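You operate a simulated robot arm through the tools that you are given. There is no shell and no other tool.

Carry out the task below with a simulated robot arm. There is one attempt and no reset: what you move stays moved.

JOB
Drain the tub and rinse the mud off the grey pot.
Fine: plug on the ledge between the hot and cold taps first, rinse under the cold tap, pot on the brown board, tap off. Set down upright: red tub plug. What is to be rubbed or washed off counts as gone when no trace of it is left.

It is judged by the outcome, as a careful person would: the job done as asked, and still so three seconds after it is handed in. It fails if anything else is knocked over, pushed out of place, dropped, spilled or broken.

ROBOT AND FRAMES
A 7-joint arm with a two-finger parallel gripper, fixed in place. Base frame: the origin is on the floor under the middle of its stand, x ahead of it, y to its left, z up; the work surface is at about z = 645. Readings come in mm, rad, newtons and seconds.
With the tool pointing down near the work surface it reaches from about 440 to 920 mm from the base axis. Its first joint turns from -2.496 to 2.496 rad. Payload 3 kg.
The tool frame sits at the grasp point between the pads (the TCP): z along the fingers, y along the line on which they close. The tips reach 30 mm beyond it. Largest opening 94 mm; finger width 28, thickness 10; the body of the gripper, 50 by 96 mm, starts 55 mm behind the TCP.
Orientation is told as [roll, pitch, yaw] about the base's x, y, z axes, in that order, counted from this pose: with the fingers straight down and closing along the base's y, the tool's x points along the base's -x, its y along +y and its z along -z.

CONTROLS
- The arm moves only by the tool send_rows. Its argument "rows" is a list of rows, each a list of 3 entries, a list of its own where there are three numbers: the gripper command, from -1 (fully open) to 1 (shut), values between in proportion, then the shift along the base's x, y, z in cm, then the turn, a rotation vector about the base's x, y, z in rad. In form: [[jaw, [dx, dy, dz], [rx, ry, rz]], ...]. A call has 1 to 20 rows; each row is the pose to reach, as a shift and turn from the pose commanded when the call began. Rows are played at 5 a second. More than 50 mm and 0.15 rad between two rows, or a gripper value outside its range, and nothing of the call is played. Where a pose cannot be reached the arm comes as near as it can. A force on the tool above 70 N (or 10 N above the force at the start of the call, whichever is more), or a blocked arm, ends the call early, and 0.2 s more pass. The fingers move at their own pace (about 72 mm/s each) and stop on an object; they squeeze with about 43 N. The grip force told is the motor's: it shows also when the fingers shut on nothing. Time passes only in rows, and 0.2 s behind the last, so rows that repeat a pose let the fingers close. It gives the time, the measured TCP pose, the force on the tool (base axes), the opening and the grip force at its end, in the units of the frame above (readings bear some noise), with the torque about the TCP (base axes, N m) and any sound that the robot's microphone picked up.
- Cameras (640 x 400 px; columns grow to the right, rows downward): "scene" is fixed at [49.6, -499.6, 1458.2]; the picture's right is [0.24, -0.97, 0.00], its down [-0.68, -0.17, -0.71] and it looks along [0.69, 0.17, -0.70] (base axes); focal length 229 px, centre (320, 200). "wrist" rides on the gripper at [76, 14, -103] in the tool frame; the picture's right is [-0.18, 0.98, 0.00], its down [-0.75, -0.14, -0.64] and it looks along [-0.63, -0.12, 0.77] (tool axes); focal length 243 px, centre (320, 200). There is no depth. A picture from a camera that has moved, and an enlarged one, comes with that camera's place and axes in the base frame and with its lens.
- snapshot(camera): a new picture of that camera. The clock stands still meanwhile.
- close_up(camera, box): a new picture of the part [left, top, right, bottom] of that camera's present view, enlarged. The clock stands still meanwhile.
- sign_off(): hands the job in; it is judged then, once.

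Places have to be worked out from the pictures, the camera data and where the tool is seen. Open the gripper and draw the arm clear of the work before you hand the job in, unless the task says otherwise.

The tools are called after "Emit:" as name(argument=value, ...) on one line, values as JSON. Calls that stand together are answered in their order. send_rows: Moves the arm, as the interface text tells. Its arguments: {"type":"object","properties":{"rows":{"type":"array","items":{"type":"array"}}},"required":["rows"]} The other tools are called the same way: snapshot (camera) takes a picture; close_up (camera, box) takes an enlarged picture of a part of a camera's view; sign_off () hands the job in.

At the start:

```text
t: 0.0
position: [539.0, -108.6, 1262.5]
ee_rot: [0.0, -0.001, 0.001]
ft_force: [0.0, 0.2, 1.1]
torque: [0.01, 0.01, 0.0]
width: 93.9
finger_force: 0.0
```

scene: 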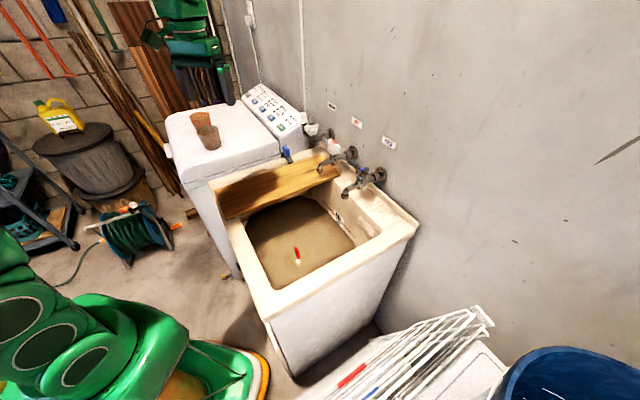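
wrist: 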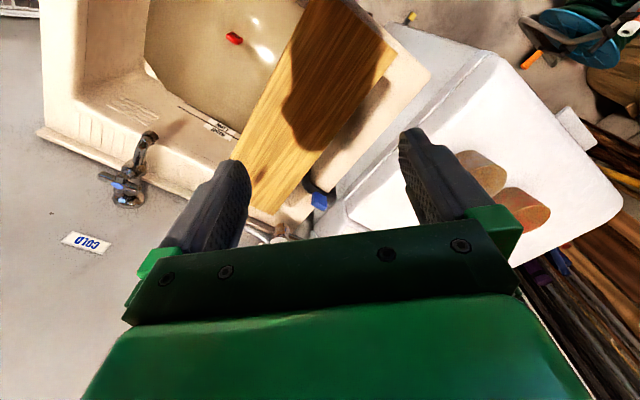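

I start by taking a closer look at the scene: the tub with muddy water, a red plug handle, taps on the wall and two pots on the washing machine.

Emit:
close_up(camera="scene", box=[220, 120, 420, 245])

Emit:
close_up(camera="scene", box=[160, 70, 320, 170])

Emit:
close_up(camera="scene", box=[290, 90, 418, 210])

Emit:
close_up(camera="wrist", box=[40, 0, 440, 250])

```text
3.20 times, centred on (320, 182) of scene
camera zoom: at [49.6, -499.6, 1458.2], right [0.24, -0.97, 0.0], down [-0.68, -0.17, -0.71], along [0.69, 0.17, -0.7], focal length 734 px, centre (320, 256)
```

zoom: 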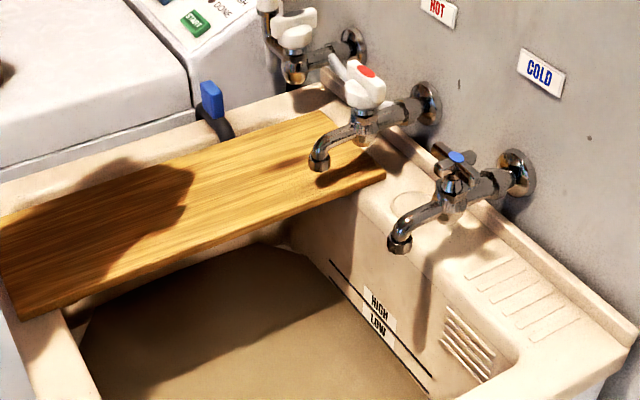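

```text
4.00 times, centred on (240, 120) of scene
camera zoom: at [49.6, -499.6, 1458.2], right [0.24, -0.97, 0.0], down [-0.68, -0.17, -0.71], along [0.69, 0.17, -0.7], focal length 918 px, centre (640, 520)
```

zoom: 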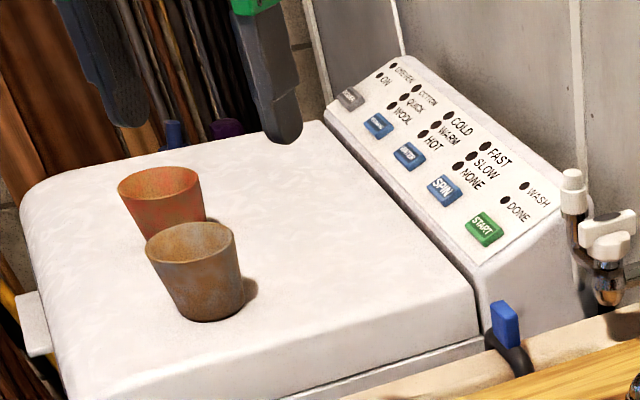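

```text
3.33 times, centred on (354, 150) of scene
camera zoom: at [49.6, -499.6, 1458.2], right [0.24, -0.97, 0.0], down [-0.68, -0.17, -0.71], along [0.69, 0.17, -0.7], focal length 765 px, centre (207, 367)
```

zoom: 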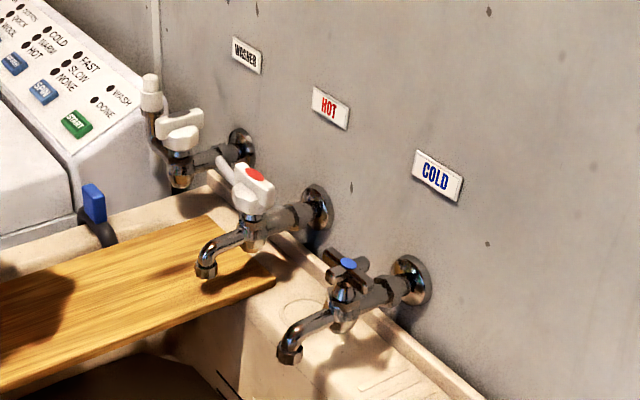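

```text
1.60 times, centred on (240, 125) of wrist
camera zoom: at [461.8, -94.1, 1365.7], right [0.18, 0.98, 0.0], down [0.75, -0.14, 0.64], along [0.63, -0.12, -0.77], focal length 388 px, centre (448, 320)
```

zoom: 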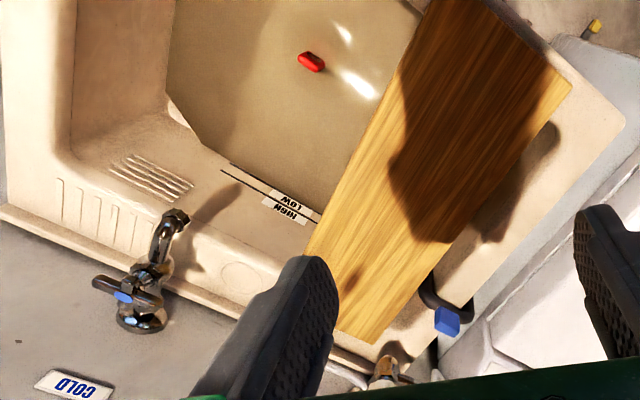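

Rough triangulation puts the red plug handle near (500,-305,660) and the tub rim near z≈905. I take more close-ups to refine this.

Emit:
close_up(camera="scene", box=[270, 225, 334, 265])

Emit:
close_up(camera="wrist", box=[180, 0, 308, 80])

Emit:
close_up(camera="wrist", box=[400, 120, 624, 260])

Emit:
close_up(camera="scene", box=[180, 95, 244, 160])

```text
10.00 times, centred on (302, 245) of scene
camera zoom: at [49.6, -499.6, 1458.2], right [0.24, -0.97, 0.0], down [-0.68, -0.17, -0.71], along [0.69, 0.17, -0.7], focal length 2294 px, centre (500, -250)
```

zoom: 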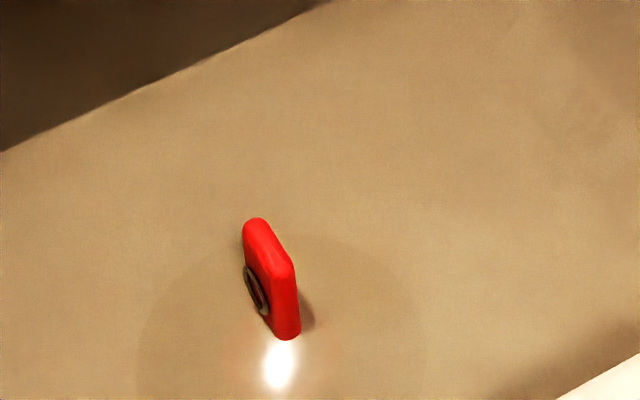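

```text
5.00 times, centred on (244, 40) of wrist
camera zoom: at [461.8, -94.1, 1365.7], right [0.18, 0.98, 0.0], down [0.75, -0.14, 0.64], along [0.63, -0.12, -0.77], focal length 1213 px, centre (700, 1000)
```

zoom: 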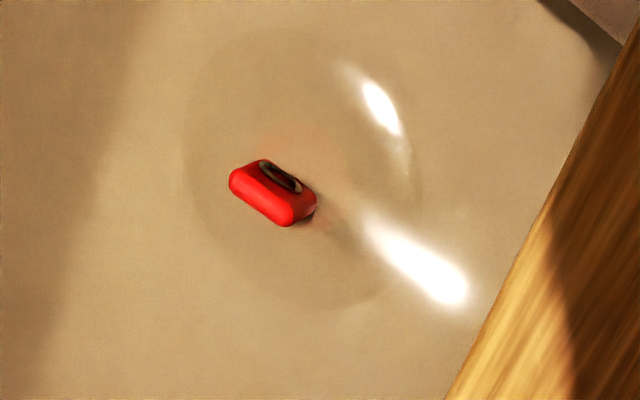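

```text
2.86 times, centred on (512, 190) of wrist
camera zoom: at [461.8, -94.1, 1365.7], right [0.18, 0.98, 0.0], down [0.75, -0.14, 0.64], along [0.63, -0.12, -0.77], focal length 693 px, centre (-229, 229)
```

zoom: 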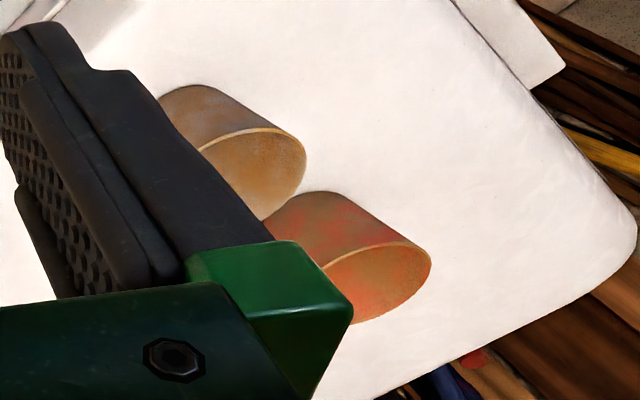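

```text
6.15 times, centred on (212, 128) of scene
camera zoom: at [49.6, -499.6, 1458.2], right [0.24, -0.97, 0.0], down [-0.68, -0.17, -0.71], along [0.69, 0.17, -0.7], focal length 1412 px, centre (985, 646)
```

zoom: 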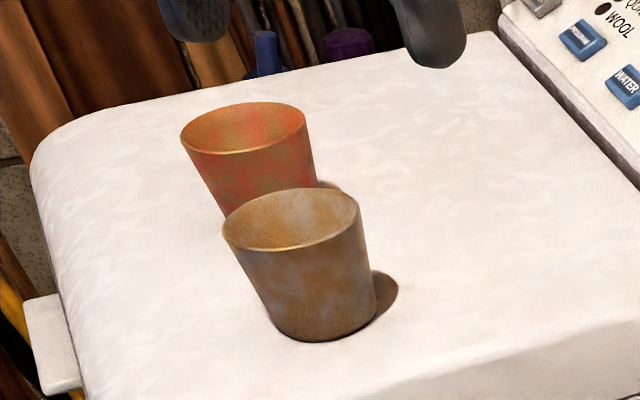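

The red handle's slab looks parallel to the wall (about 45° azimuth), so I'll turn the gripper 45° in yaw and move to about (505,-300,1000) above the plug to look closer.

Emit:
send_rows(rows=[[-1, [-0.34, -1.91, -2.62], [0, 0, 0.0785]], [-1, [-0.68, -3.82, -5.24], [0, 0, 0.157]], [-1, [-1.02, -5.73, -7.86], [0, 0, 0.2355]], [-1, [-1.36, -7.64, -10.48], [0, 0, 0.314]], [-1, [-1.7, -9.55, -13.1], [0, 0, 0.3925]], [-1, [-2.04, -11.46, -15.72], [0, 0, 0.471]], [-1, [-2.38, -13.37, -18.34], [0, 0, 0.5495]], [-1, [-2.72, -15.28, -20.96], [0, 0, 0.628]], [-1, [-3.06, -17.19, -23.58], [0, 0, 0.7065]], [-1, [-3.4, -19.1, -26.2], [0, 0, 0.785]]])

Emit:
snapshot(camera="wrist")

Emit:
snapshot(camera="scene")

```text
t: 2.2
position: [503.7, -300.1, 1000.1]
ee_rot: [0.0, 0.0, 0.786]
ft_force: [0.1, 0.4, -0.5]
torque: [0.03, 0.04, 0.01]
width: 94.2
finger_force: 0.0
```

```text
taken
camera wrist: at [439.8, -342.6, 1102.7], right [-0.57, 0.82, 0.0], down [0.63, 0.43, 0.64], along [0.53, 0.36, -0.77], focal length 243 px, centre (320, 200)
```

wrist: 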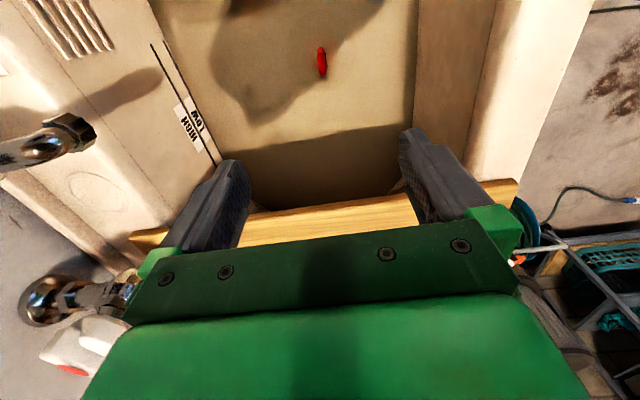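

```text
taken
```

scene: 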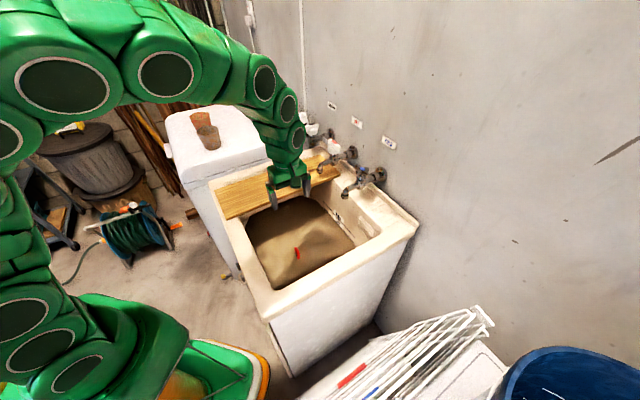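

The handle is nearly centred in the wrist view; I enlarge it and the tub surroundings to pin down its height and orientation.

Emit:
close_up(camera="wrist", box=[272, 30, 368, 90])

Emit:
close_up(camera="scene", box=[280, 237, 312, 267])

```text
6.67 times, centred on (320, 60) of wrist
camera zoom: at [439.8, -342.6, 1102.7], right [-0.57, 0.82, 0.0], down [0.63, 0.43, 0.64], along [0.53, 0.36, -0.77], focal length 1618 px, centre (320, 1133)
```

zoom: 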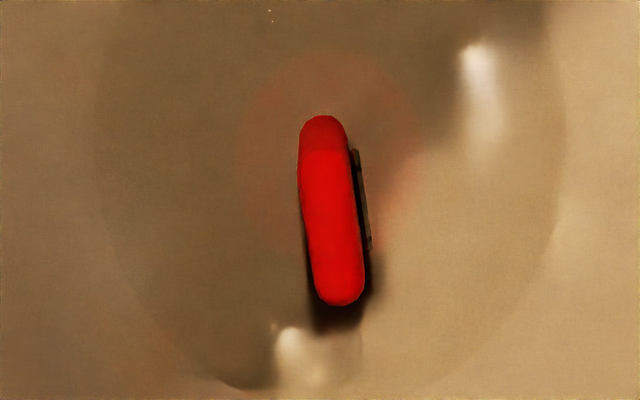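

```text
13.33 times, centred on (296, 252) of scene
camera zoom: at [49.6, -499.6, 1458.2], right [0.24, -0.97, 0.0], down [-0.68, -0.17, -0.71], along [0.69, 0.17, -0.7], focal length 3059 px, centre (640, -493)
```

zoom: 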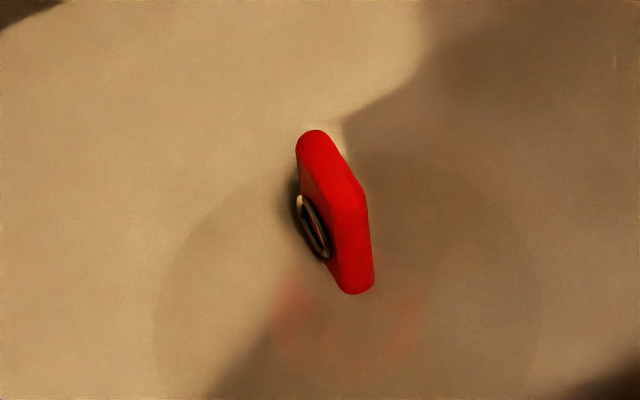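

Triangulation with both close-ups agrees: handle top ≈ (498,-300,719), about 28 × 10 mm, long axis at ≈41.5° azimuth, with the plug disc visible under water. I trim the yaw and descend part way with a half-open gripper, then check clearances.

Emit:
send_rows(rows=[[-0.3, [-0.2, 0, -2], [0, 0, -0.03]], [-0.3, [-0.57, 0, -5], [0, 0, -0.062]], [-0.3, [-0.57, 0, -8], [0, 0, -0.062]], [-0.3, [-0.57, 0, -11], [0, 0, -0.062]], [-0.3, [-0.57, 0, -14], [0, 0, -0.062]], [-0.3, [-0.57, 0, -17], [0, 0, -0.062]], [-0.3, [-0.57, 0, -20], [0, 0, -0.062]]])

Emit:
snapshot(camera="wrist")

Emit:
snapshot(camera="scene")

```text
t: 3.8
position: [498.2, -299.7, 800.4]
ee_rot: [-0.001, 0.001, 0.723]
ft_force: [-0.1, 0.4, -0.3]
torque: [0.0, -0.01, -0.02]
width: 60.8
finger_force: 0.0
```

```text
taken
camera wrist: at [431.6, -339.6, 902.0], right [-0.51, 0.86, 0.0], down [0.66, 0.39, 0.64], along [0.55, 0.33, -0.77], focal length 243 px, centre (320, 200)
```

wrist: 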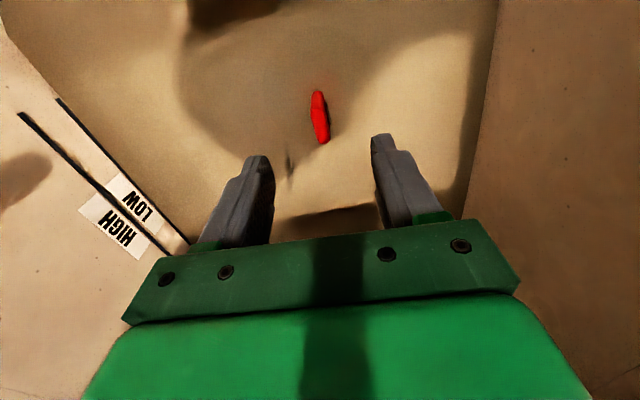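

```text
taken
```

scene: 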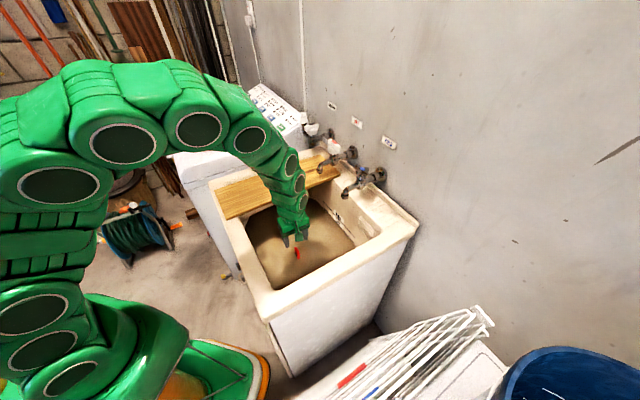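

The gripper is now inside the tub with clear sides. I zoom in on handle, fingers and the forearm's clearance over the board.

Emit:
close_up(camera="wrist", box=[272, 70, 368, 160])

Emit:
close_up(camera="scene", box=[220, 130, 340, 270])

```text
4.44 times, centred on (320, 115) of wrist
camera zoom: at [431.6, -339.6, 902.0], right [-0.51, 0.86, 0.0], down [0.66, 0.39, 0.64], along [0.55, 0.33, -0.77], focal length 1078 px, centre (320, 578)
```

zoom: 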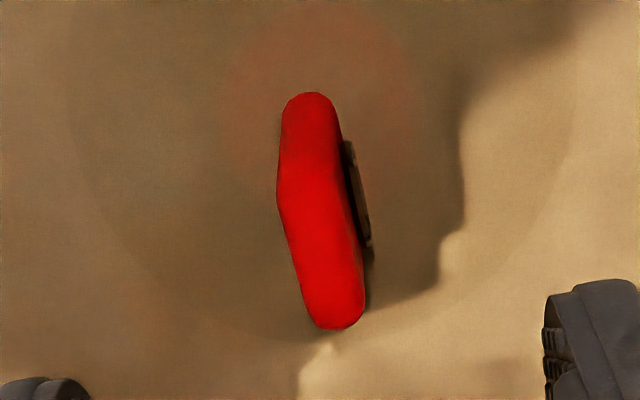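

```text
2.86 times, centred on (280, 200) of scene
camera zoom: at [49.6, -499.6, 1458.2], right [0.24, -0.97, 0.0], down [-0.68, -0.17, -0.71], along [0.69, 0.17, -0.7], focal length 656 px, centre (434, 200)
```

zoom: 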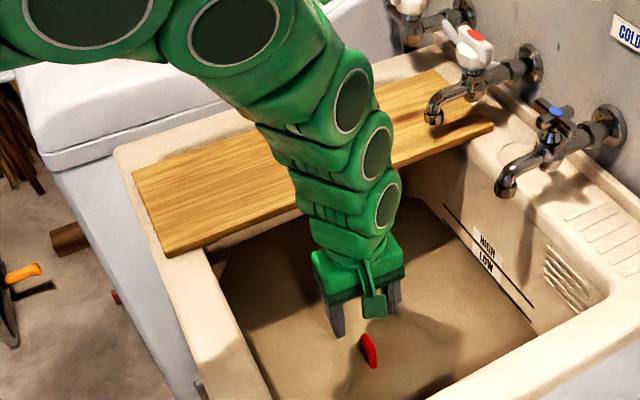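

The handle sits right under the gripper (top centre ≈ (497,-299,719), azimuth ≈ 43°). I descend to TCP z≈714 and close on the handle.

Emit:
send_rows(rows=[[-0.3, [-0.07, 0.05, -2.5], [0, 0, 0.02]], [-0.3, [-0.07, 0.05, -5], [0, 0, 0.02]], [-0.3, [-0.07, 0.05, -7], [0, 0, 0.02]], [-0.3, [-0.07, 0.05, -8.6], [0, 0, 0.02]], [-0.3, [-0.07, 0.05, -8.6], [0, 0, 0.02]]])

Emit:
snapshot(camera="wrist")

Emit:
close_up(camera="scene", box=[220, 130, 340, 270])

```text
t: 5.0
position: [499.4, -300.3, 713.4]
ee_rot: [0.0, -0.001, 0.743]
ft_force: [-0.2, -0.1, -0.5]
torque: [0.02, -0.01, 0.0]
width: 60.8
finger_force: 0.2
```

```text
taken
camera wrist: at [432.1, -339.9, 817.4], right [-0.53, 0.85, 0.0], down [0.65, 0.41, 0.64], along [0.54, 0.34, -0.77], focal length 243 px, centre (320, 200)
```

wrist: 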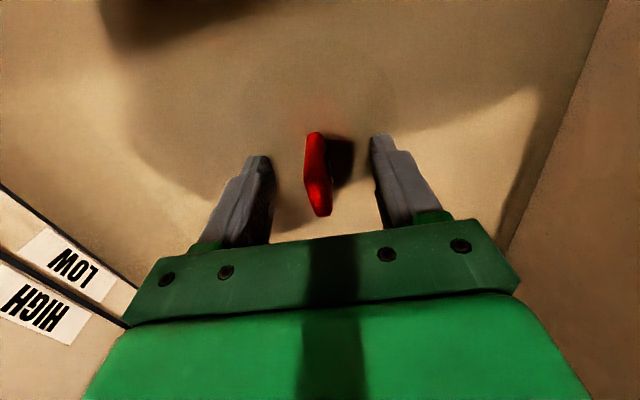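

```text
2.86 times, centred on (280, 200) of scene
camera zoom: at [49.6, -499.6, 1458.2], right [0.24, -0.97, 0.0], down [-0.68, -0.17, -0.71], along [0.69, 0.17, -0.7], focal length 656 px, centre (434, 200)
```

zoom: 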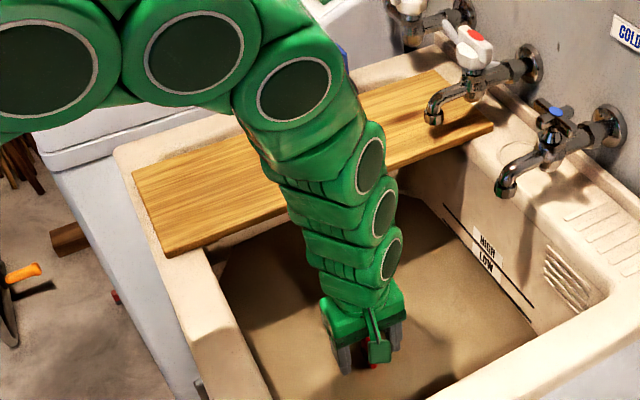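

The handle is between the fingers, near the TCP. I close the gripper and check the grip.

Emit:
send_rows(rows=[[0.3, [0, 0, 0], [0, 0, 0]], [0.8, [0, 0, 0], [0, 0, 0]], [1, [0, 0, 0], [0, 0, 0]], [1, [0, 0, 0], [0, 0, 0]], [1, [0, 0, 0], [0, 0, 0]]])

Emit:
snapshot(camera="wrist")

```text
t: 6.2
position: [497.7, -299.6, 715.6]
ee_rot: [0.002, -0.001, 0.743]
ft_force: [0.9, 0.0, -0.1]
torque: [0.02, -0.05, -0.03]
width: 14.5
finger_force: 42.6
```

```text
taken
camera wrist: at [432.1, -339.9, 817.7], right [-0.53, 0.85, 0.0], down [0.65, 0.41, 0.64], along [0.54, 0.34, -0.77], focal length 243 px, centre (320, 200)
```

wrist: 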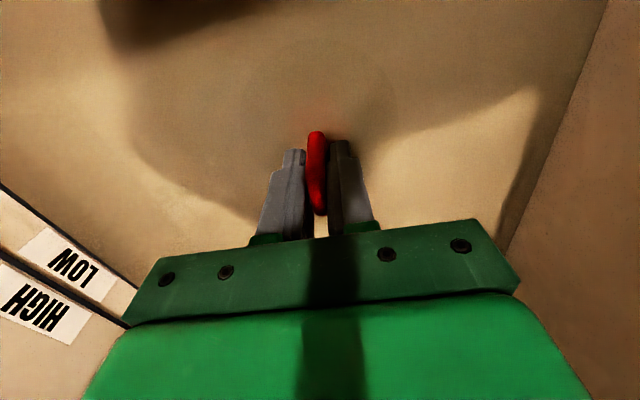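

The fingers hold the handle (14.5 mm, 43 N). I pull straight up slowly.

Emit:
send_rows(rows=[[1, [0, 0, 0.3], [0, 0, 0]], [1, [0, 0, 0.6], [0, 0, 0]], [1, [0, 0, 1.0], [0, 0, 0]], [1, [0, 0, 1.5], [0, 0, 0]], [1, [0, 0, 2.0], [0, 0, 0]], [1, [0, 0, 3.0], [0, 0, 0]], [1, [0, 0, 4.0], [0, 0, 0]]])

Emit:
snapshot(camera="wrist")

Emit:
close_up(camera="scene", box=[220, 130, 340, 270])

```text
t: 7.8
position: [498.4, -298.6, 755.0]
ee_rot: [0.001, 0.0, 0.745]
ft_force: [0.2, -0.7, -1.1]
torque: [-0.01, 0.0, 0.0]
width: 10.2
finger_force: 42.8
```

```text
taken
camera wrist: at [431.7, -339.6, 857.2], right [-0.53, 0.85, 0.0], down [0.65, 0.41, 0.64], along [0.54, 0.34, -0.77], focal length 243 px, centre (320, 200)
```

wrist: 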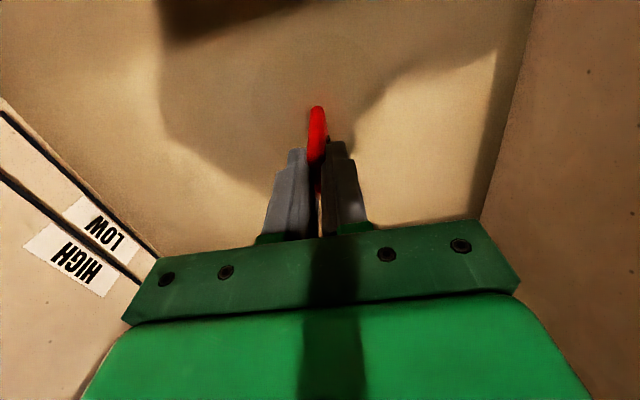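

```text
2.86 times, centred on (280, 200) of scene
camera zoom: at [49.6, -499.6, 1458.2], right [0.24, -0.97, 0.0], down [-0.68, -0.17, -0.71], along [0.69, 0.17, -0.7], focal length 656 px, centre (434, 200)
```

zoom: 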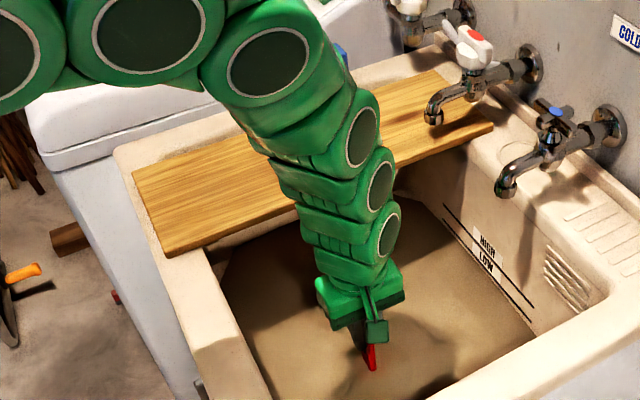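

The opening fell to 10.2 mm and the handle appears lower relative to the fingers, so it slipped some. I zoom in to see whether the plug has come out.

Emit:
close_up(camera="wrist", box=[272, 80, 368, 200])

Emit:
close_up(camera="scene", box=[275, 215, 325, 265])

```text
3.33 times, centred on (320, 140) of wrist
camera zoom: at [431.7, -339.6, 857.2], right [-0.53, 0.85, 0.0], down [0.65, 0.41, 0.64], along [0.54, 0.34, -0.77], focal length 809 px, centre (320, 400)
```

zoom: 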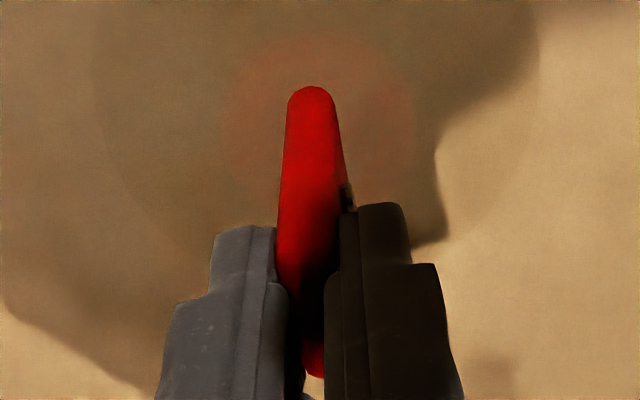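

```text
8.00 times, centred on (300, 240) of scene
camera zoom: at [49.6, -499.6, 1458.2], right [0.24, -0.97, 0.0], down [-0.68, -0.17, -0.71], along [0.69, 0.17, -0.7], focal length 1836 px, centre (480, -120)
```

zoom: 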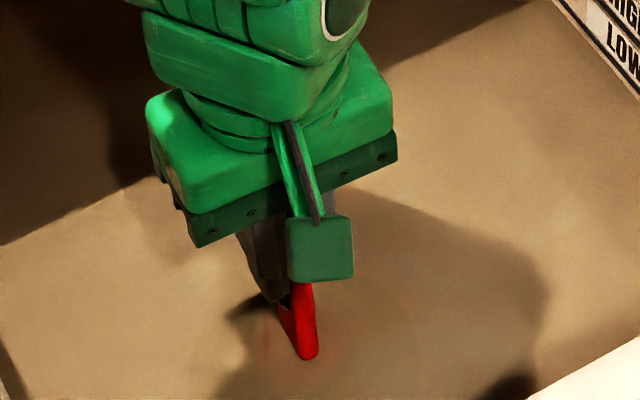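

The geometry suggests the handle top rose from ~720 to ~738 with about 20 mm of slip; the fingers still hold its top. I lift only 6 mm more and see whether the plug follows.

Emit:
send_rows(rows=[[1, [0, 0, 0.2], [0, 0, 0]], [1, [0, 0, 0.4], [0, 0, 0]], [1, [0, 0, 0.6], [0, 0, 0]], [1, [0, 0, 0.6], [0, 0, 0]]])

Emit:
close_up(camera="wrist", box=[272, 80, 368, 200])

Emit:
close_up(camera="scene", box=[240, 190, 370, 290])

```text
t: 8.8
position: [498.2, -299.6, 760.9]
ee_rot: [0.0, 0.0, 0.743]
ft_force: [0.0, -0.8, -0.6]
torque: [-0.03, 0.0, 0.03]
width: 10.2
finger_force: 42.8
```

```text
3.33 times, centred on (320, 140) of wrist
camera zoom: at [431.7, -339.8, 863.5], right [-0.53, 0.85, 0.0], down [0.65, 0.41, 0.64], along [0.54, 0.34, -0.77], focal length 809 px, centre (320, 400)
```

zoom: 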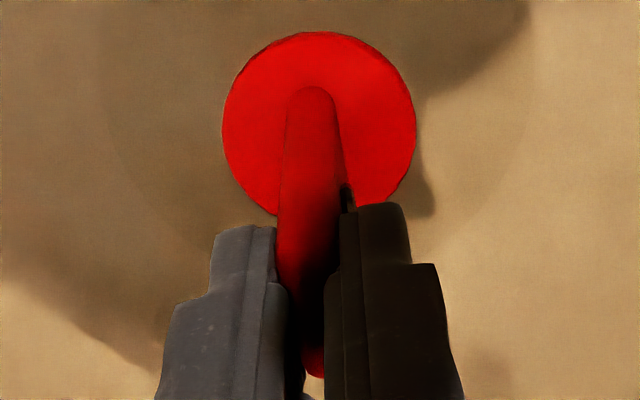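

```text
4.00 times, centred on (305, 240) of scene
camera zoom: at [49.6, -499.6, 1458.2], right [0.24, -0.97, 0.0], down [-0.68, -0.17, -0.71], along [0.69, 0.17, -0.7], focal length 918 px, centre (380, 40)
```

zoom: 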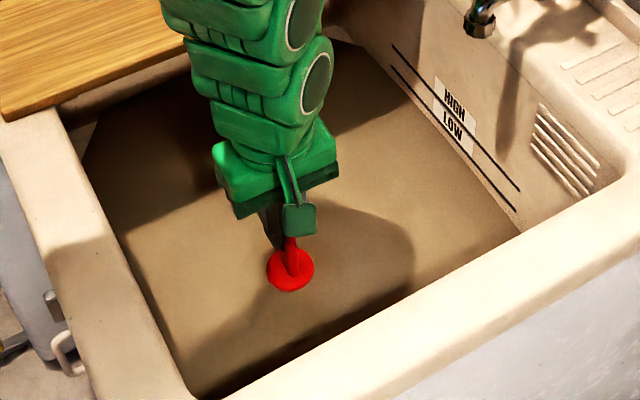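

The whole plug is now out of the water and follows the gripper without slipping. I lift it straight up to z≈1060, well above the rim.

Emit:
send_rows(rows=[[1, [0, 0, 1.5], [0, 0, 0]], [1, [0, 0, 4], [0, 0, 0]], [1, [0, 0, 7], [0, 0, 0]], [1, [0, 0, 10], [0, 0, 0]], [1, [0, 0, 13], [0, 0, 0]], [1, [0, 0, 16], [0, 0, 0]], [1, [0, 0, 19], [0, 0, 0]], [1, [0, 0, 22], [0, 0, 0]], [1, [0, 0, 25], [0, 0, 0]], [1, [0, 0, 28], [0, 0, 0]], [1, [0, 0, 30], [0, 0, 0]], [1, [0, 0, 30], [0, 0, 0]]])

Emit:
snapshot(camera="wrist")

Emit:
snapshot(camera="scene")

```text
t: 11.4
position: [497.4, -299.1, 1060.7]
ee_rot: [0.0, 0.0, 0.743]
ft_force: [-0.6, -0.7, -0.1]
torque: [0.02, 0.01, -0.01]
width: 10.2
finger_force: 42.9
```

```text
taken
camera wrist: at [431.6, -339.4, 1163.5], right [-0.53, 0.85, 0.0], down [0.65, 0.41, 0.64], along [0.54, 0.34, -0.77], focal length 243 px, centre (320, 200)
```

wrist: 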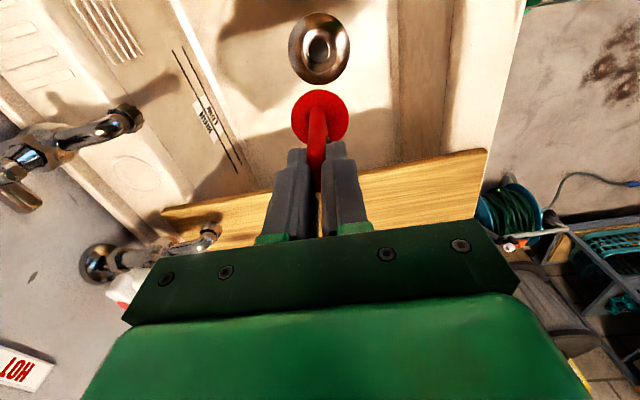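

```text
taken
```

scene: 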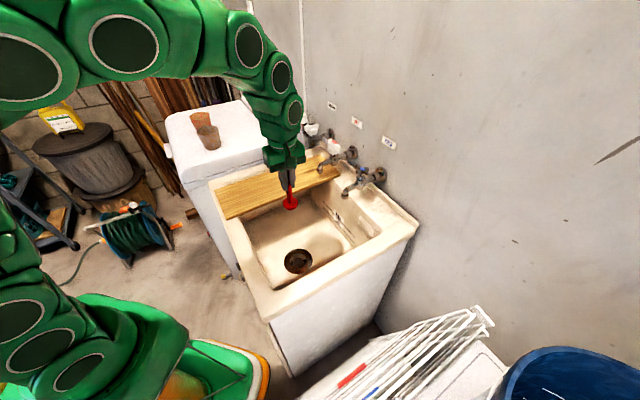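

The tub has drained and the plug hangs straight below the gripper. I zoom in on the plug, the round mark on the ledge and the taps to plan the placement.

Emit:
close_up(camera="scene", box=[265, 140, 345, 220])

Emit:
close_up(camera="wrist", box=[0, 80, 256, 320])

Emit:
close_up(camera="scene", box=[310, 130, 430, 240])

```text
5.00 times, centred on (305, 180) of scene
camera zoom: at [49.6, -499.6, 1458.2], right [0.24, -0.97, 0.0], down [-0.68, -0.17, -0.71], along [0.69, 0.17, -0.7], focal length 1147 px, centre (395, 300)
```

zoom: 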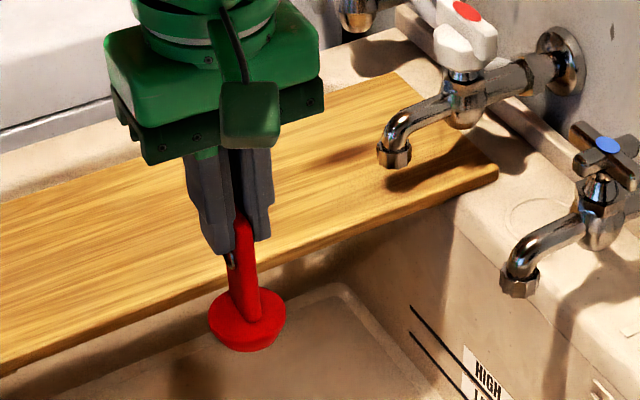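

```text
1.67 times, centred on (128, 200) of wrist
camera zoom: at [431.6, -339.4, 1163.5], right [-0.53, 0.85, 0.0], down [0.65, 0.41, 0.64], along [0.54, 0.34, -0.77], focal length 404 px, centre (640, 200)
```

zoom: 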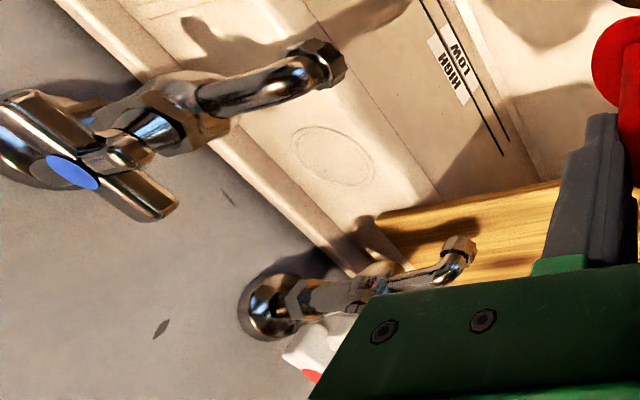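

```text
3.64 times, centred on (370, 185) of scene
camera zoom: at [49.6, -499.6, 1458.2], right [0.24, -0.97, 0.0], down [-0.68, -0.17, -0.71], along [0.69, 0.17, -0.7], focal length 834 px, centre (138, 254)
```

zoom: 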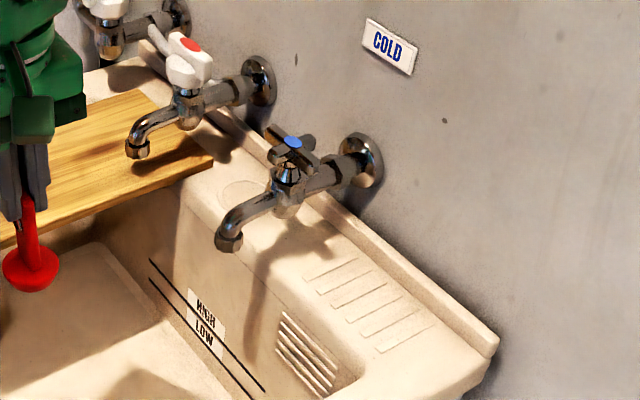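

Circle centre on the ledge works out at about (701,-446,905), midway between the taps; plug bottom is ~108 mm below TCP. I carry the plug over the tub and approach the ledge along the wall normal, staying high.

Emit:
send_rows(rows=[[1, [2, -0.8, 0.5], [0, 0, 0]], [1, [4.5, -1.8, 1], [0, 0, 0]], [1, [7, -2.9, 1], [0, 0, 0]], [1, [9.8, -4.1, 1], [0, 0, 0]], [1, [11.8, -6.1, 1], [0, 0, 0]], [1, [13.8, -8.1, 1], [0, 0, 0]], [1, [15.8, -10.1, 1], [0, 0, 0]], [1, [16.8, -11.1, 1], [0, 0, 0]], [1, [16.8, -11.1, 1], [0, 0, 0]]])

Emit:
snapshot(camera="wrist")

Emit:
close_up(camera="scene", box=[280, 90, 420, 230])

```text
t: 13.4
position: [666.9, -410.8, 1071.6]
ee_rot: [-0.001, 0.0, 0.743]
ft_force: [0.6, -0.1, -0.4]
torque: [0.0, 0.0, 0.0]
width: 9.6
finger_force: 42.6
```

```text
taken
camera wrist: at [600.1, -450.6, 1173.9], right [-0.53, 0.85, 0.0], down [0.65, 0.41, 0.64], along [0.54, 0.34, -0.77], focal length 243 px, centre (320, 200)
```

wrist: 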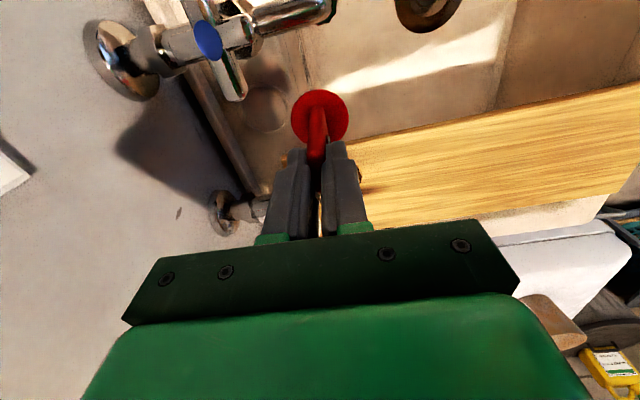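

```text
2.86 times, centred on (350, 160) of scene
camera zoom: at [49.6, -499.6, 1458.2], right [0.24, -0.97, 0.0], down [-0.68, -0.17, -0.71], along [0.69, 0.17, -0.7], focal length 656 px, centre (234, 314)
```

zoom: 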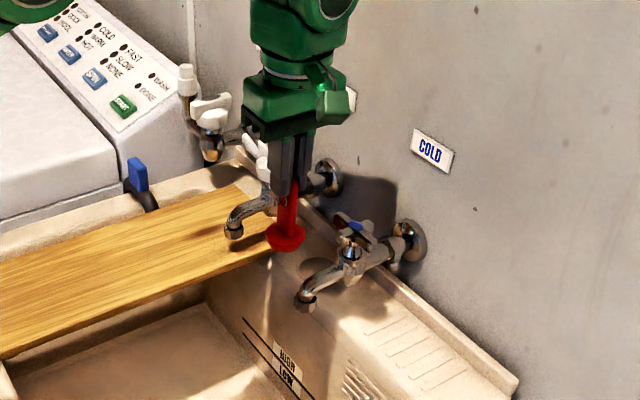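

The plug is nearly above the circle, with good clearance from both taps. I zoom in to refine the circle centre.

Emit:
close_up(camera="wrist", box=[200, 60, 380, 180])

Emit:
close_up(camera="wrist", box=[60, 0, 380, 240])

```text
3.33 times, centred on (290, 120) of wrist
camera zoom: at [600.1, -450.6, 1173.9], right [-0.53, 0.85, 0.0], down [0.65, 0.41, 0.64], along [0.54, 0.34, -0.77], focal length 809 px, centre (420, 467)
```

zoom: 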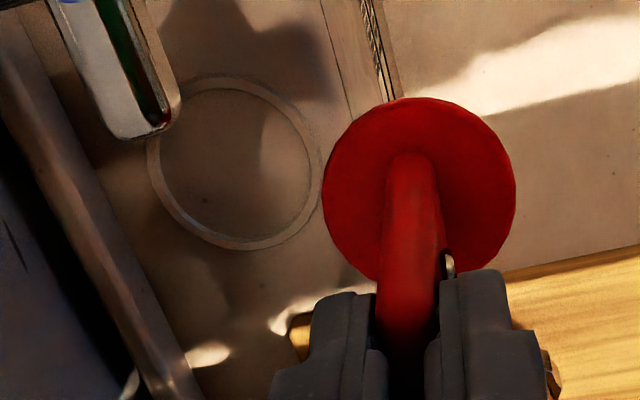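

```text
1.67 times, centred on (220, 120) of wrist
camera zoom: at [600.1, -450.6, 1173.9], right [-0.53, 0.85, 0.0], down [0.65, 0.41, 0.64], along [0.54, 0.34, -0.77], focal length 404 px, centre (487, 333)
```

zoom: 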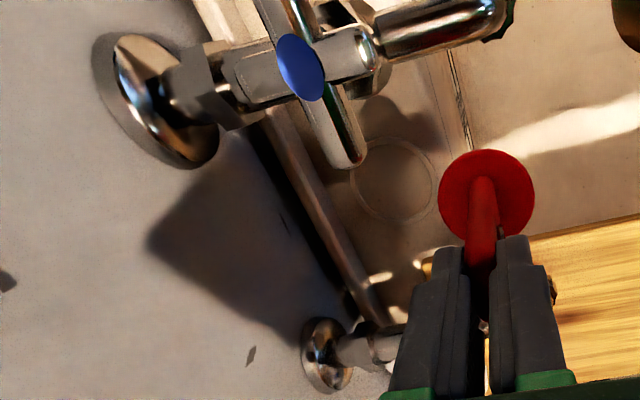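

From this closer view the circle centre is ≈ (710,-451), with 40+ mm to the cold tap's cross arm and ~28 mm from gripper to wall. I move above (708,-449) and lower to just above the ledge.

Emit:
send_rows(rows=[[1, [2, -1.9, 0], [0, 0, 0]], [1, [4.1, -3.8, 0], [0, 0, 0]], [1, [4.1, -3.8, -1.5], [0, 0, 0]], [1, [4.1, -3.8, -3], [0, 0, 0]], [1, [4.1, -3.8, -4.0], [0, 0, 0]], [1, [4.1, -3.8, -4.0], [0, 0, 0]]])

Emit:
snapshot(camera="wrist")

Emit:
close_up(camera="scene", box=[300, 120, 400, 220])

```text
t: 14.8
position: [707.2, -449.3, 1031.6]
ee_rot: [0.0, 0.0, 0.744]
ft_force: [0.1, -0.7, -0.2]
torque: [0.02, 0.02, 0.0]
width: 9.8
finger_force: 42.7
```

```text
taken
camera wrist: at [640.6, -489.0, 1134.0], right [-0.53, 0.85, 0.0], down [0.65, 0.41, 0.64], along [0.55, 0.34, -0.77], focal length 243 px, centre (320, 200)
```

wrist: 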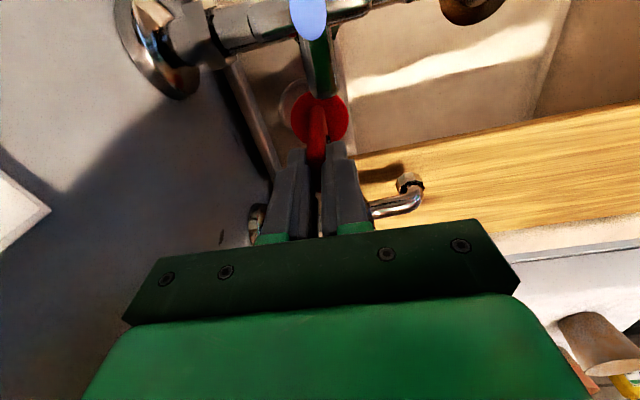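

```text
4.00 times, centred on (350, 170) of scene
camera zoom: at [49.6, -499.6, 1458.2], right [0.24, -0.97, 0.0], down [-0.68, -0.17, -0.71], along [0.69, 0.17, -0.7], focal length 918 px, centre (200, 320)
```

zoom: 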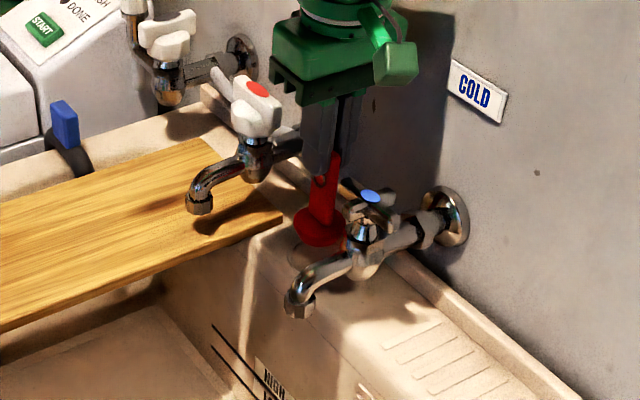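

The plug hovers just above the ledge circle. I lower it slowly in small steps while watching the force.

Emit:
send_rows(rows=[[1, [0, 0, -0.5], [0, 0, 0]], [1, [0, 0, -1.0], [0, 0, 0]], [1, [0, 0, -1.3], [0, 0, 0]]])

Emit:
close_up(camera="wrist", box=[240, 60, 400, 180])

Emit:
close_up(camera="scene", box=[310, 140, 370, 200])

```text
t: 15.6
position: [706.7, -447.4, 1017.7]
ee_rot: [0.002, 0.001, 0.741]
ft_force: [0.0, 0.5, -0.2]
torque: [0.0, -0.04, 0.0]
width: 9.9
finger_force: 43.1
```

```text
3.33 times, centred on (320, 120) of wrist
camera zoom: at [640.8, -488.8, 1120.5], right [-0.53, 0.85, 0.0], down [0.65, 0.41, 0.64], along [0.54, 0.34, -0.77], focal length 809 px, centre (320, 467)
```

zoom: 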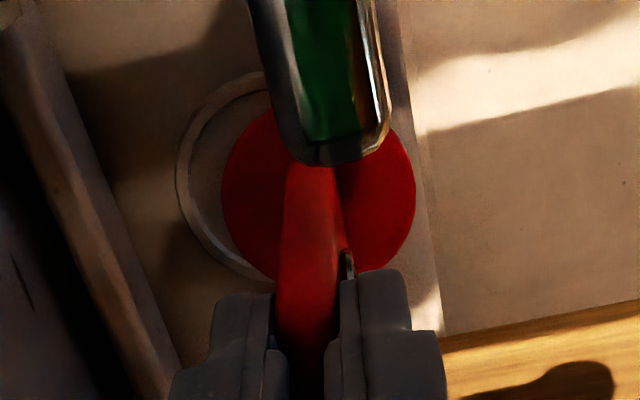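

```text
6.67 times, centred on (340, 170) of scene
camera zoom: at [49.6, -499.6, 1458.2], right [0.24, -0.97, 0.0], down [-0.68, -0.17, -0.71], along [0.69, 0.17, -0.7], focal length 1530 px, centre (187, 400)
```

zoom: 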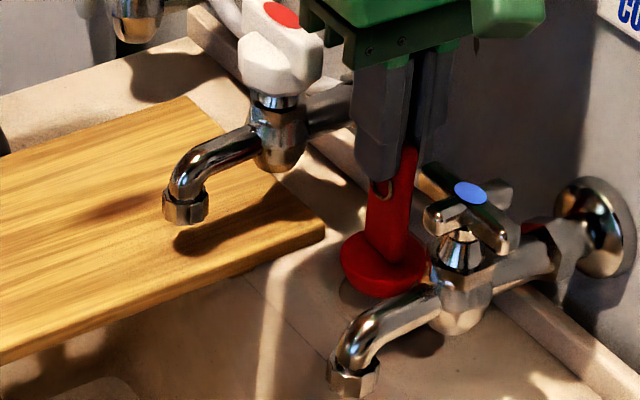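

The disc sits slightly toward the tub edge of the circle, so I shift ~6 mm toward the wall and then lower a few mm at a time until contact.

Emit:
send_rows(rows=[[1, [0.2, -0.25, 0], [0, 0, 0]], [1, [0.4, -0.5, 0], [0, 0, 0]], [1, [0.4, -0.5, -0.3], [0, 0, 0]], [1, [0.4, -0.5, -0.3], [0, 0, 0]]])

Emit:
close_up(camera="wrist", box=[240, 60, 400, 180])

Emit:
close_up(camera="scene", box=[310, 140, 370, 200])

```text
t: 16.6
position: [711.6, -452.5, 1013.9]
ee_rot: [0.0, 0.0, 0.743]
ft_force: [0.1, -0.1, -0.1]
torque: [-0.02, 0.02, 0.02]
width: 9.7
finger_force: 42.7
```

```text
3.33 times, centred on (320, 120) of wrist
camera zoom: at [645.2, -493.9, 1117.5], right [-0.53, 0.85, 0.0], down [0.65, 0.41, 0.64], along [0.54, 0.34, -0.77], focal length 809 px, centre (320, 467)
```

zoom: 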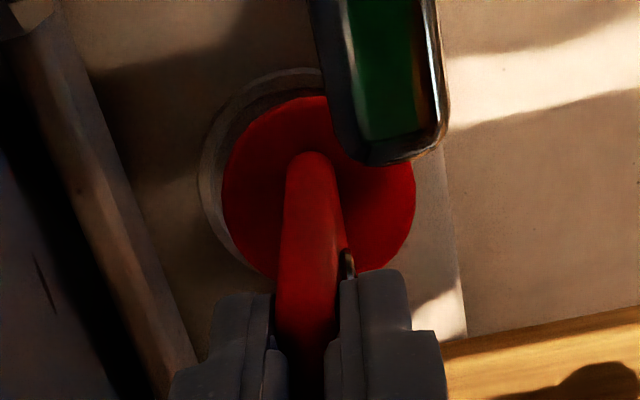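

```text
6.67 times, centred on (340, 170) of scene
camera zoom: at [49.6, -499.6, 1458.2], right [0.24, -0.97, 0.0], down [-0.68, -0.17, -0.71], along [0.69, 0.17, -0.7], focal length 1530 px, centre (187, 400)
```

zoom: 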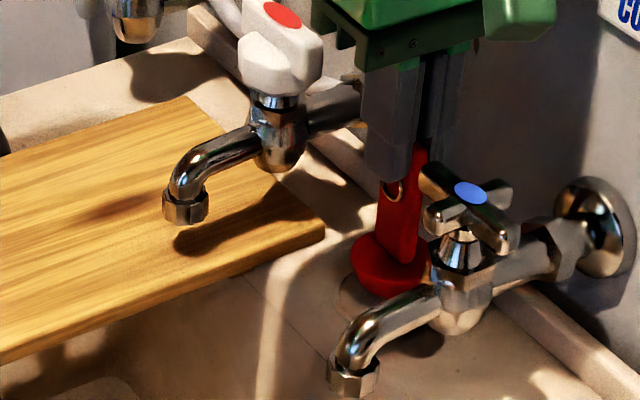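

The disc now lies well inside the circle with a small gap underneath. I keep lowering in 2–3 mm steps.

Emit:
send_rows(rows=[[1, [0, 0, -0.2], [0, 0, 0]], [1, [0, 0, -0.4], [0, 0, 0]], [1, [0, 0, -0.4], [0, 0, 0]]])

Emit:
send_rows(rows=[[1, [0, 0, -0.2], [0, 0, 0]], [1, [0, 0, -0.3], [0, 0, 0]], [1, [0, 0, -0.3], [0, 0, 0]]])

Emit:
close_up(camera="scene", box=[310, 140, 370, 200])

```text
t: 17.4
position: [711.6, -454.5, 1011.9]
ee_rot: [-0.001, -0.001, 0.742]
ft_force: [-0.3, -0.8, 0.3]
torque: [0.0, 0.03, 0.0]
width: 9.7
finger_force: 43.4
```

```text
t: 18.2
position: [711.3, -452.5, 1007.8]
ee_rot: [-0.001, 0.001, 0.744]
ft_force: [-0.2, -0.3, -0.8]
torque: [0.0, 0.01, 0.0]
width: 9.6
finger_force: 43.3
```

```text
6.67 times, centred on (340, 170) of scene
camera zoom: at [49.6, -499.6, 1458.2], right [0.24, -0.97, 0.0], down [-0.68, -0.17, -0.71], along [0.69, 0.17, -0.7], focal length 1530 px, centre (187, 400)
```

zoom: 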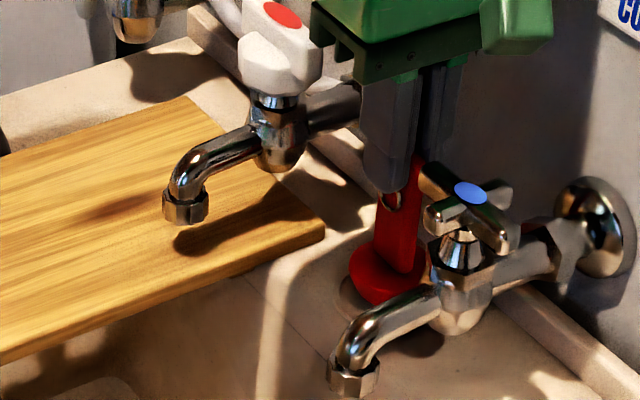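

No contact yet at z≈1008; the disc still shows a small gap. I continue lowering carefully.

Emit:
send_rows(rows=[[1, [0, 0, -0.2], [0, 0, 0]], [1, [0, 0, -0.3], [0, 0, 0]], [1, [0, 0, -0.3], [0, 0, 0]]])

Emit:
send_rows(rows=[[1, [0, 0, -0.2], [0, 0, 0]], [1, [0, 0, -0.2], [0, 0, 0]]])

Emit:
send_rows(rows=[[1, [0, 0, -0.2], [0, 0, 0]], [1, [0, 0, -0.2], [0, 0, 0]]])

Emit:
close_up(camera="scene", box=[310, 140, 370, 200])

```text
t: 19.0
position: [712.5, -453.5, 1005.2]
ee_rot: [0.0, 0.0, 0.744]
ft_force: [-0.1, -0.9, -0.2]
torque: [-0.01, -0.03, 0.01]
width: 10.0
finger_force: 43.0
```

```text
t: 19.6
position: [711.7, -452.7, 1003.2]
ee_rot: [0.001, -0.001, 0.743]
ft_force: [0.0, 0.0, -0.9]
torque: [0.03, 0.0, 0.0]
width: 10.0
finger_force: 43.3
```

```text
t: 20.2
position: [712.1, -452.7, 1001.7]
ee_rot: [0.0, 0.001, 0.744]
ft_force: [0.9, 0.3, -0.3]
torque: [0.03, -0.03, 0.01]
width: 9.6
finger_force: 43.4
```

```text
6.67 times, centred on (340, 170) of scene
camera zoom: at [49.6, -499.6, 1458.2], right [0.24, -0.97, 0.0], down [-0.68, -0.17, -0.71], along [0.69, 0.17, -0.7], focal length 1530 px, centre (187, 400)
```

zoom: 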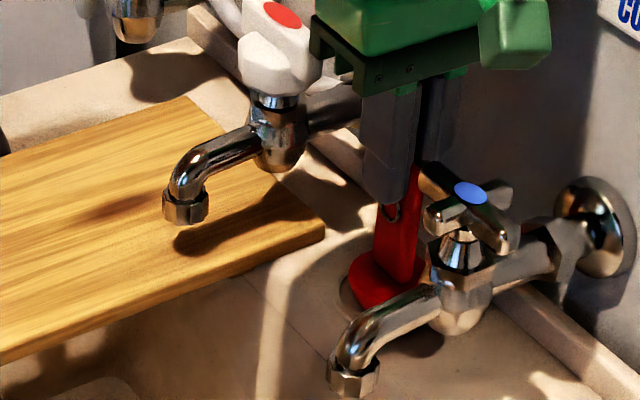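

Still no contact force at z≈1001, the disc appears just above the ledge. I continue in 2 mm steps.

Emit:
send_rows(rows=[[1, [0, 0, -0.2], [0, 0, 0]], [1, [0, 0, -0.2], [0, 0, 0]]])

Emit:
send_rows(rows=[[1, [0, 0, -0.2], [0, 0, 0]], [1, [0, 0, -0.2], [0, 0, 0]]])

Emit:
close_up(camera="scene", box=[320, 160, 360, 200])

Emit:
close_up(camera="wrist", box=[240, 60, 400, 180])

```text
t: 20.8
position: [711.5, -452.6, 998.8]
ee_rot: [0.0, 0.0, 0.743]
ft_force: [-0.9, -0.8, -0.2]
torque: [-0.02, 0.0, 0.01]
width: 9.8
finger_force: 43.0
```

```text
t: 21.4
position: [712.3, -455.2, 995.8]
ee_rot: [0.0, 0.001, 0.744]
ft_force: [-0.2, 0.4, -0.5]
torque: [-0.05, -0.01, 0.0]
width: 9.6
finger_force: 43.0
```

```text
10.00 times, centred on (340, 180) of scene
camera zoom: at [49.6, -499.6, 1458.2], right [0.24, -0.97, 0.0], down [-0.68, -0.17, -0.71], along [0.69, 0.17, -0.7], focal length 2294 px, centre (120, 400)
```

zoom: 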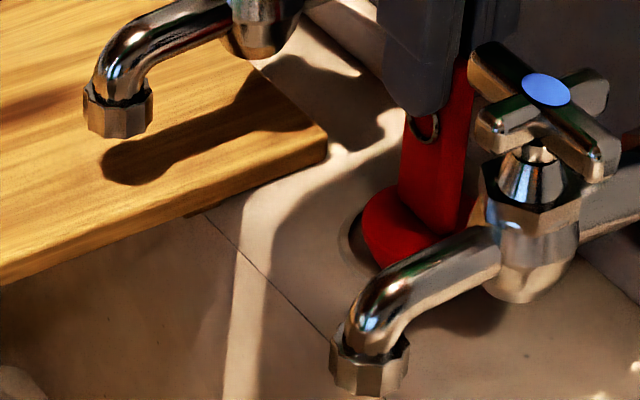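

```text
3.33 times, centred on (320, 120) of wrist
camera zoom: at [645.0, -493.8, 1099.4], right [-0.53, 0.85, 0.0], down [0.65, 0.41, 0.64], along [0.54, 0.34, -0.77], focal length 809 px, centre (320, 467)
```

zoom: 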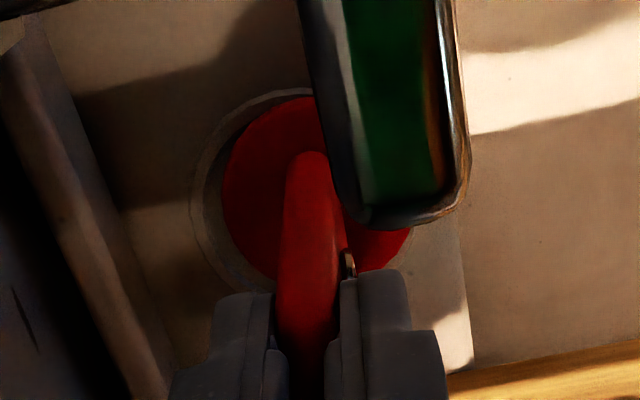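

The disc is centred in the circle and almost down. I continue in 2 mm steps until I feel contact.

Emit:
send_rows(rows=[[1, [0, 0, -0.2], [0, 0, 0]], [1, [0, 0, -0.2], [0, 0, 0]]])

Emit:
send_rows(rows=[[1, [0, 0, -0.2], [0, 0, 0]], [1, [0, 0, -0.2], [0, 0, 0]]])

Emit:
close_up(camera="scene", box=[320, 160, 360, 200])

```text
t: 22.0
position: [711.7, -452.8, 995.9]
ee_rot: [0.0, 0.0, 0.744]
ft_force: [-0.1, 0.0, -0.3]
torque: [0.0, 0.0, 0.0]
width: 10.1
finger_force: 42.8
```

```text
t: 22.6
position: [712.0, -454.0, 992.1]
ee_rot: [0.0, -0.001, 0.745]
ft_force: [0.7, 0.2, -0.2]
torque: [-0.03, -0.02, 0.03]
width: 9.7
finger_force: 43.1
```

```text
10.00 times, centred on (340, 180) of scene
camera zoom: at [49.6, -499.6, 1458.2], right [0.24, -0.97, 0.0], down [-0.68, -0.17, -0.71], along [0.69, 0.17, -0.7], focal length 2294 px, centre (120, 400)
```

zoom: 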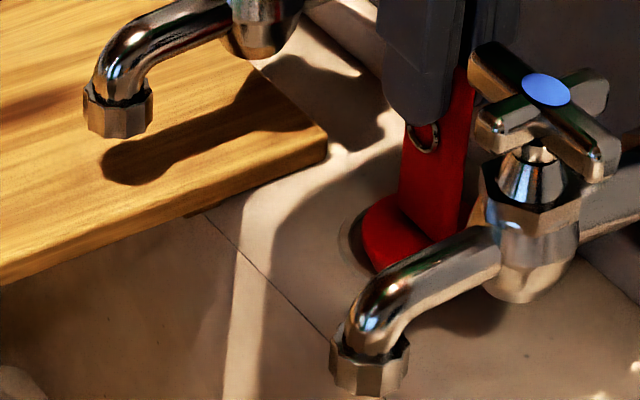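

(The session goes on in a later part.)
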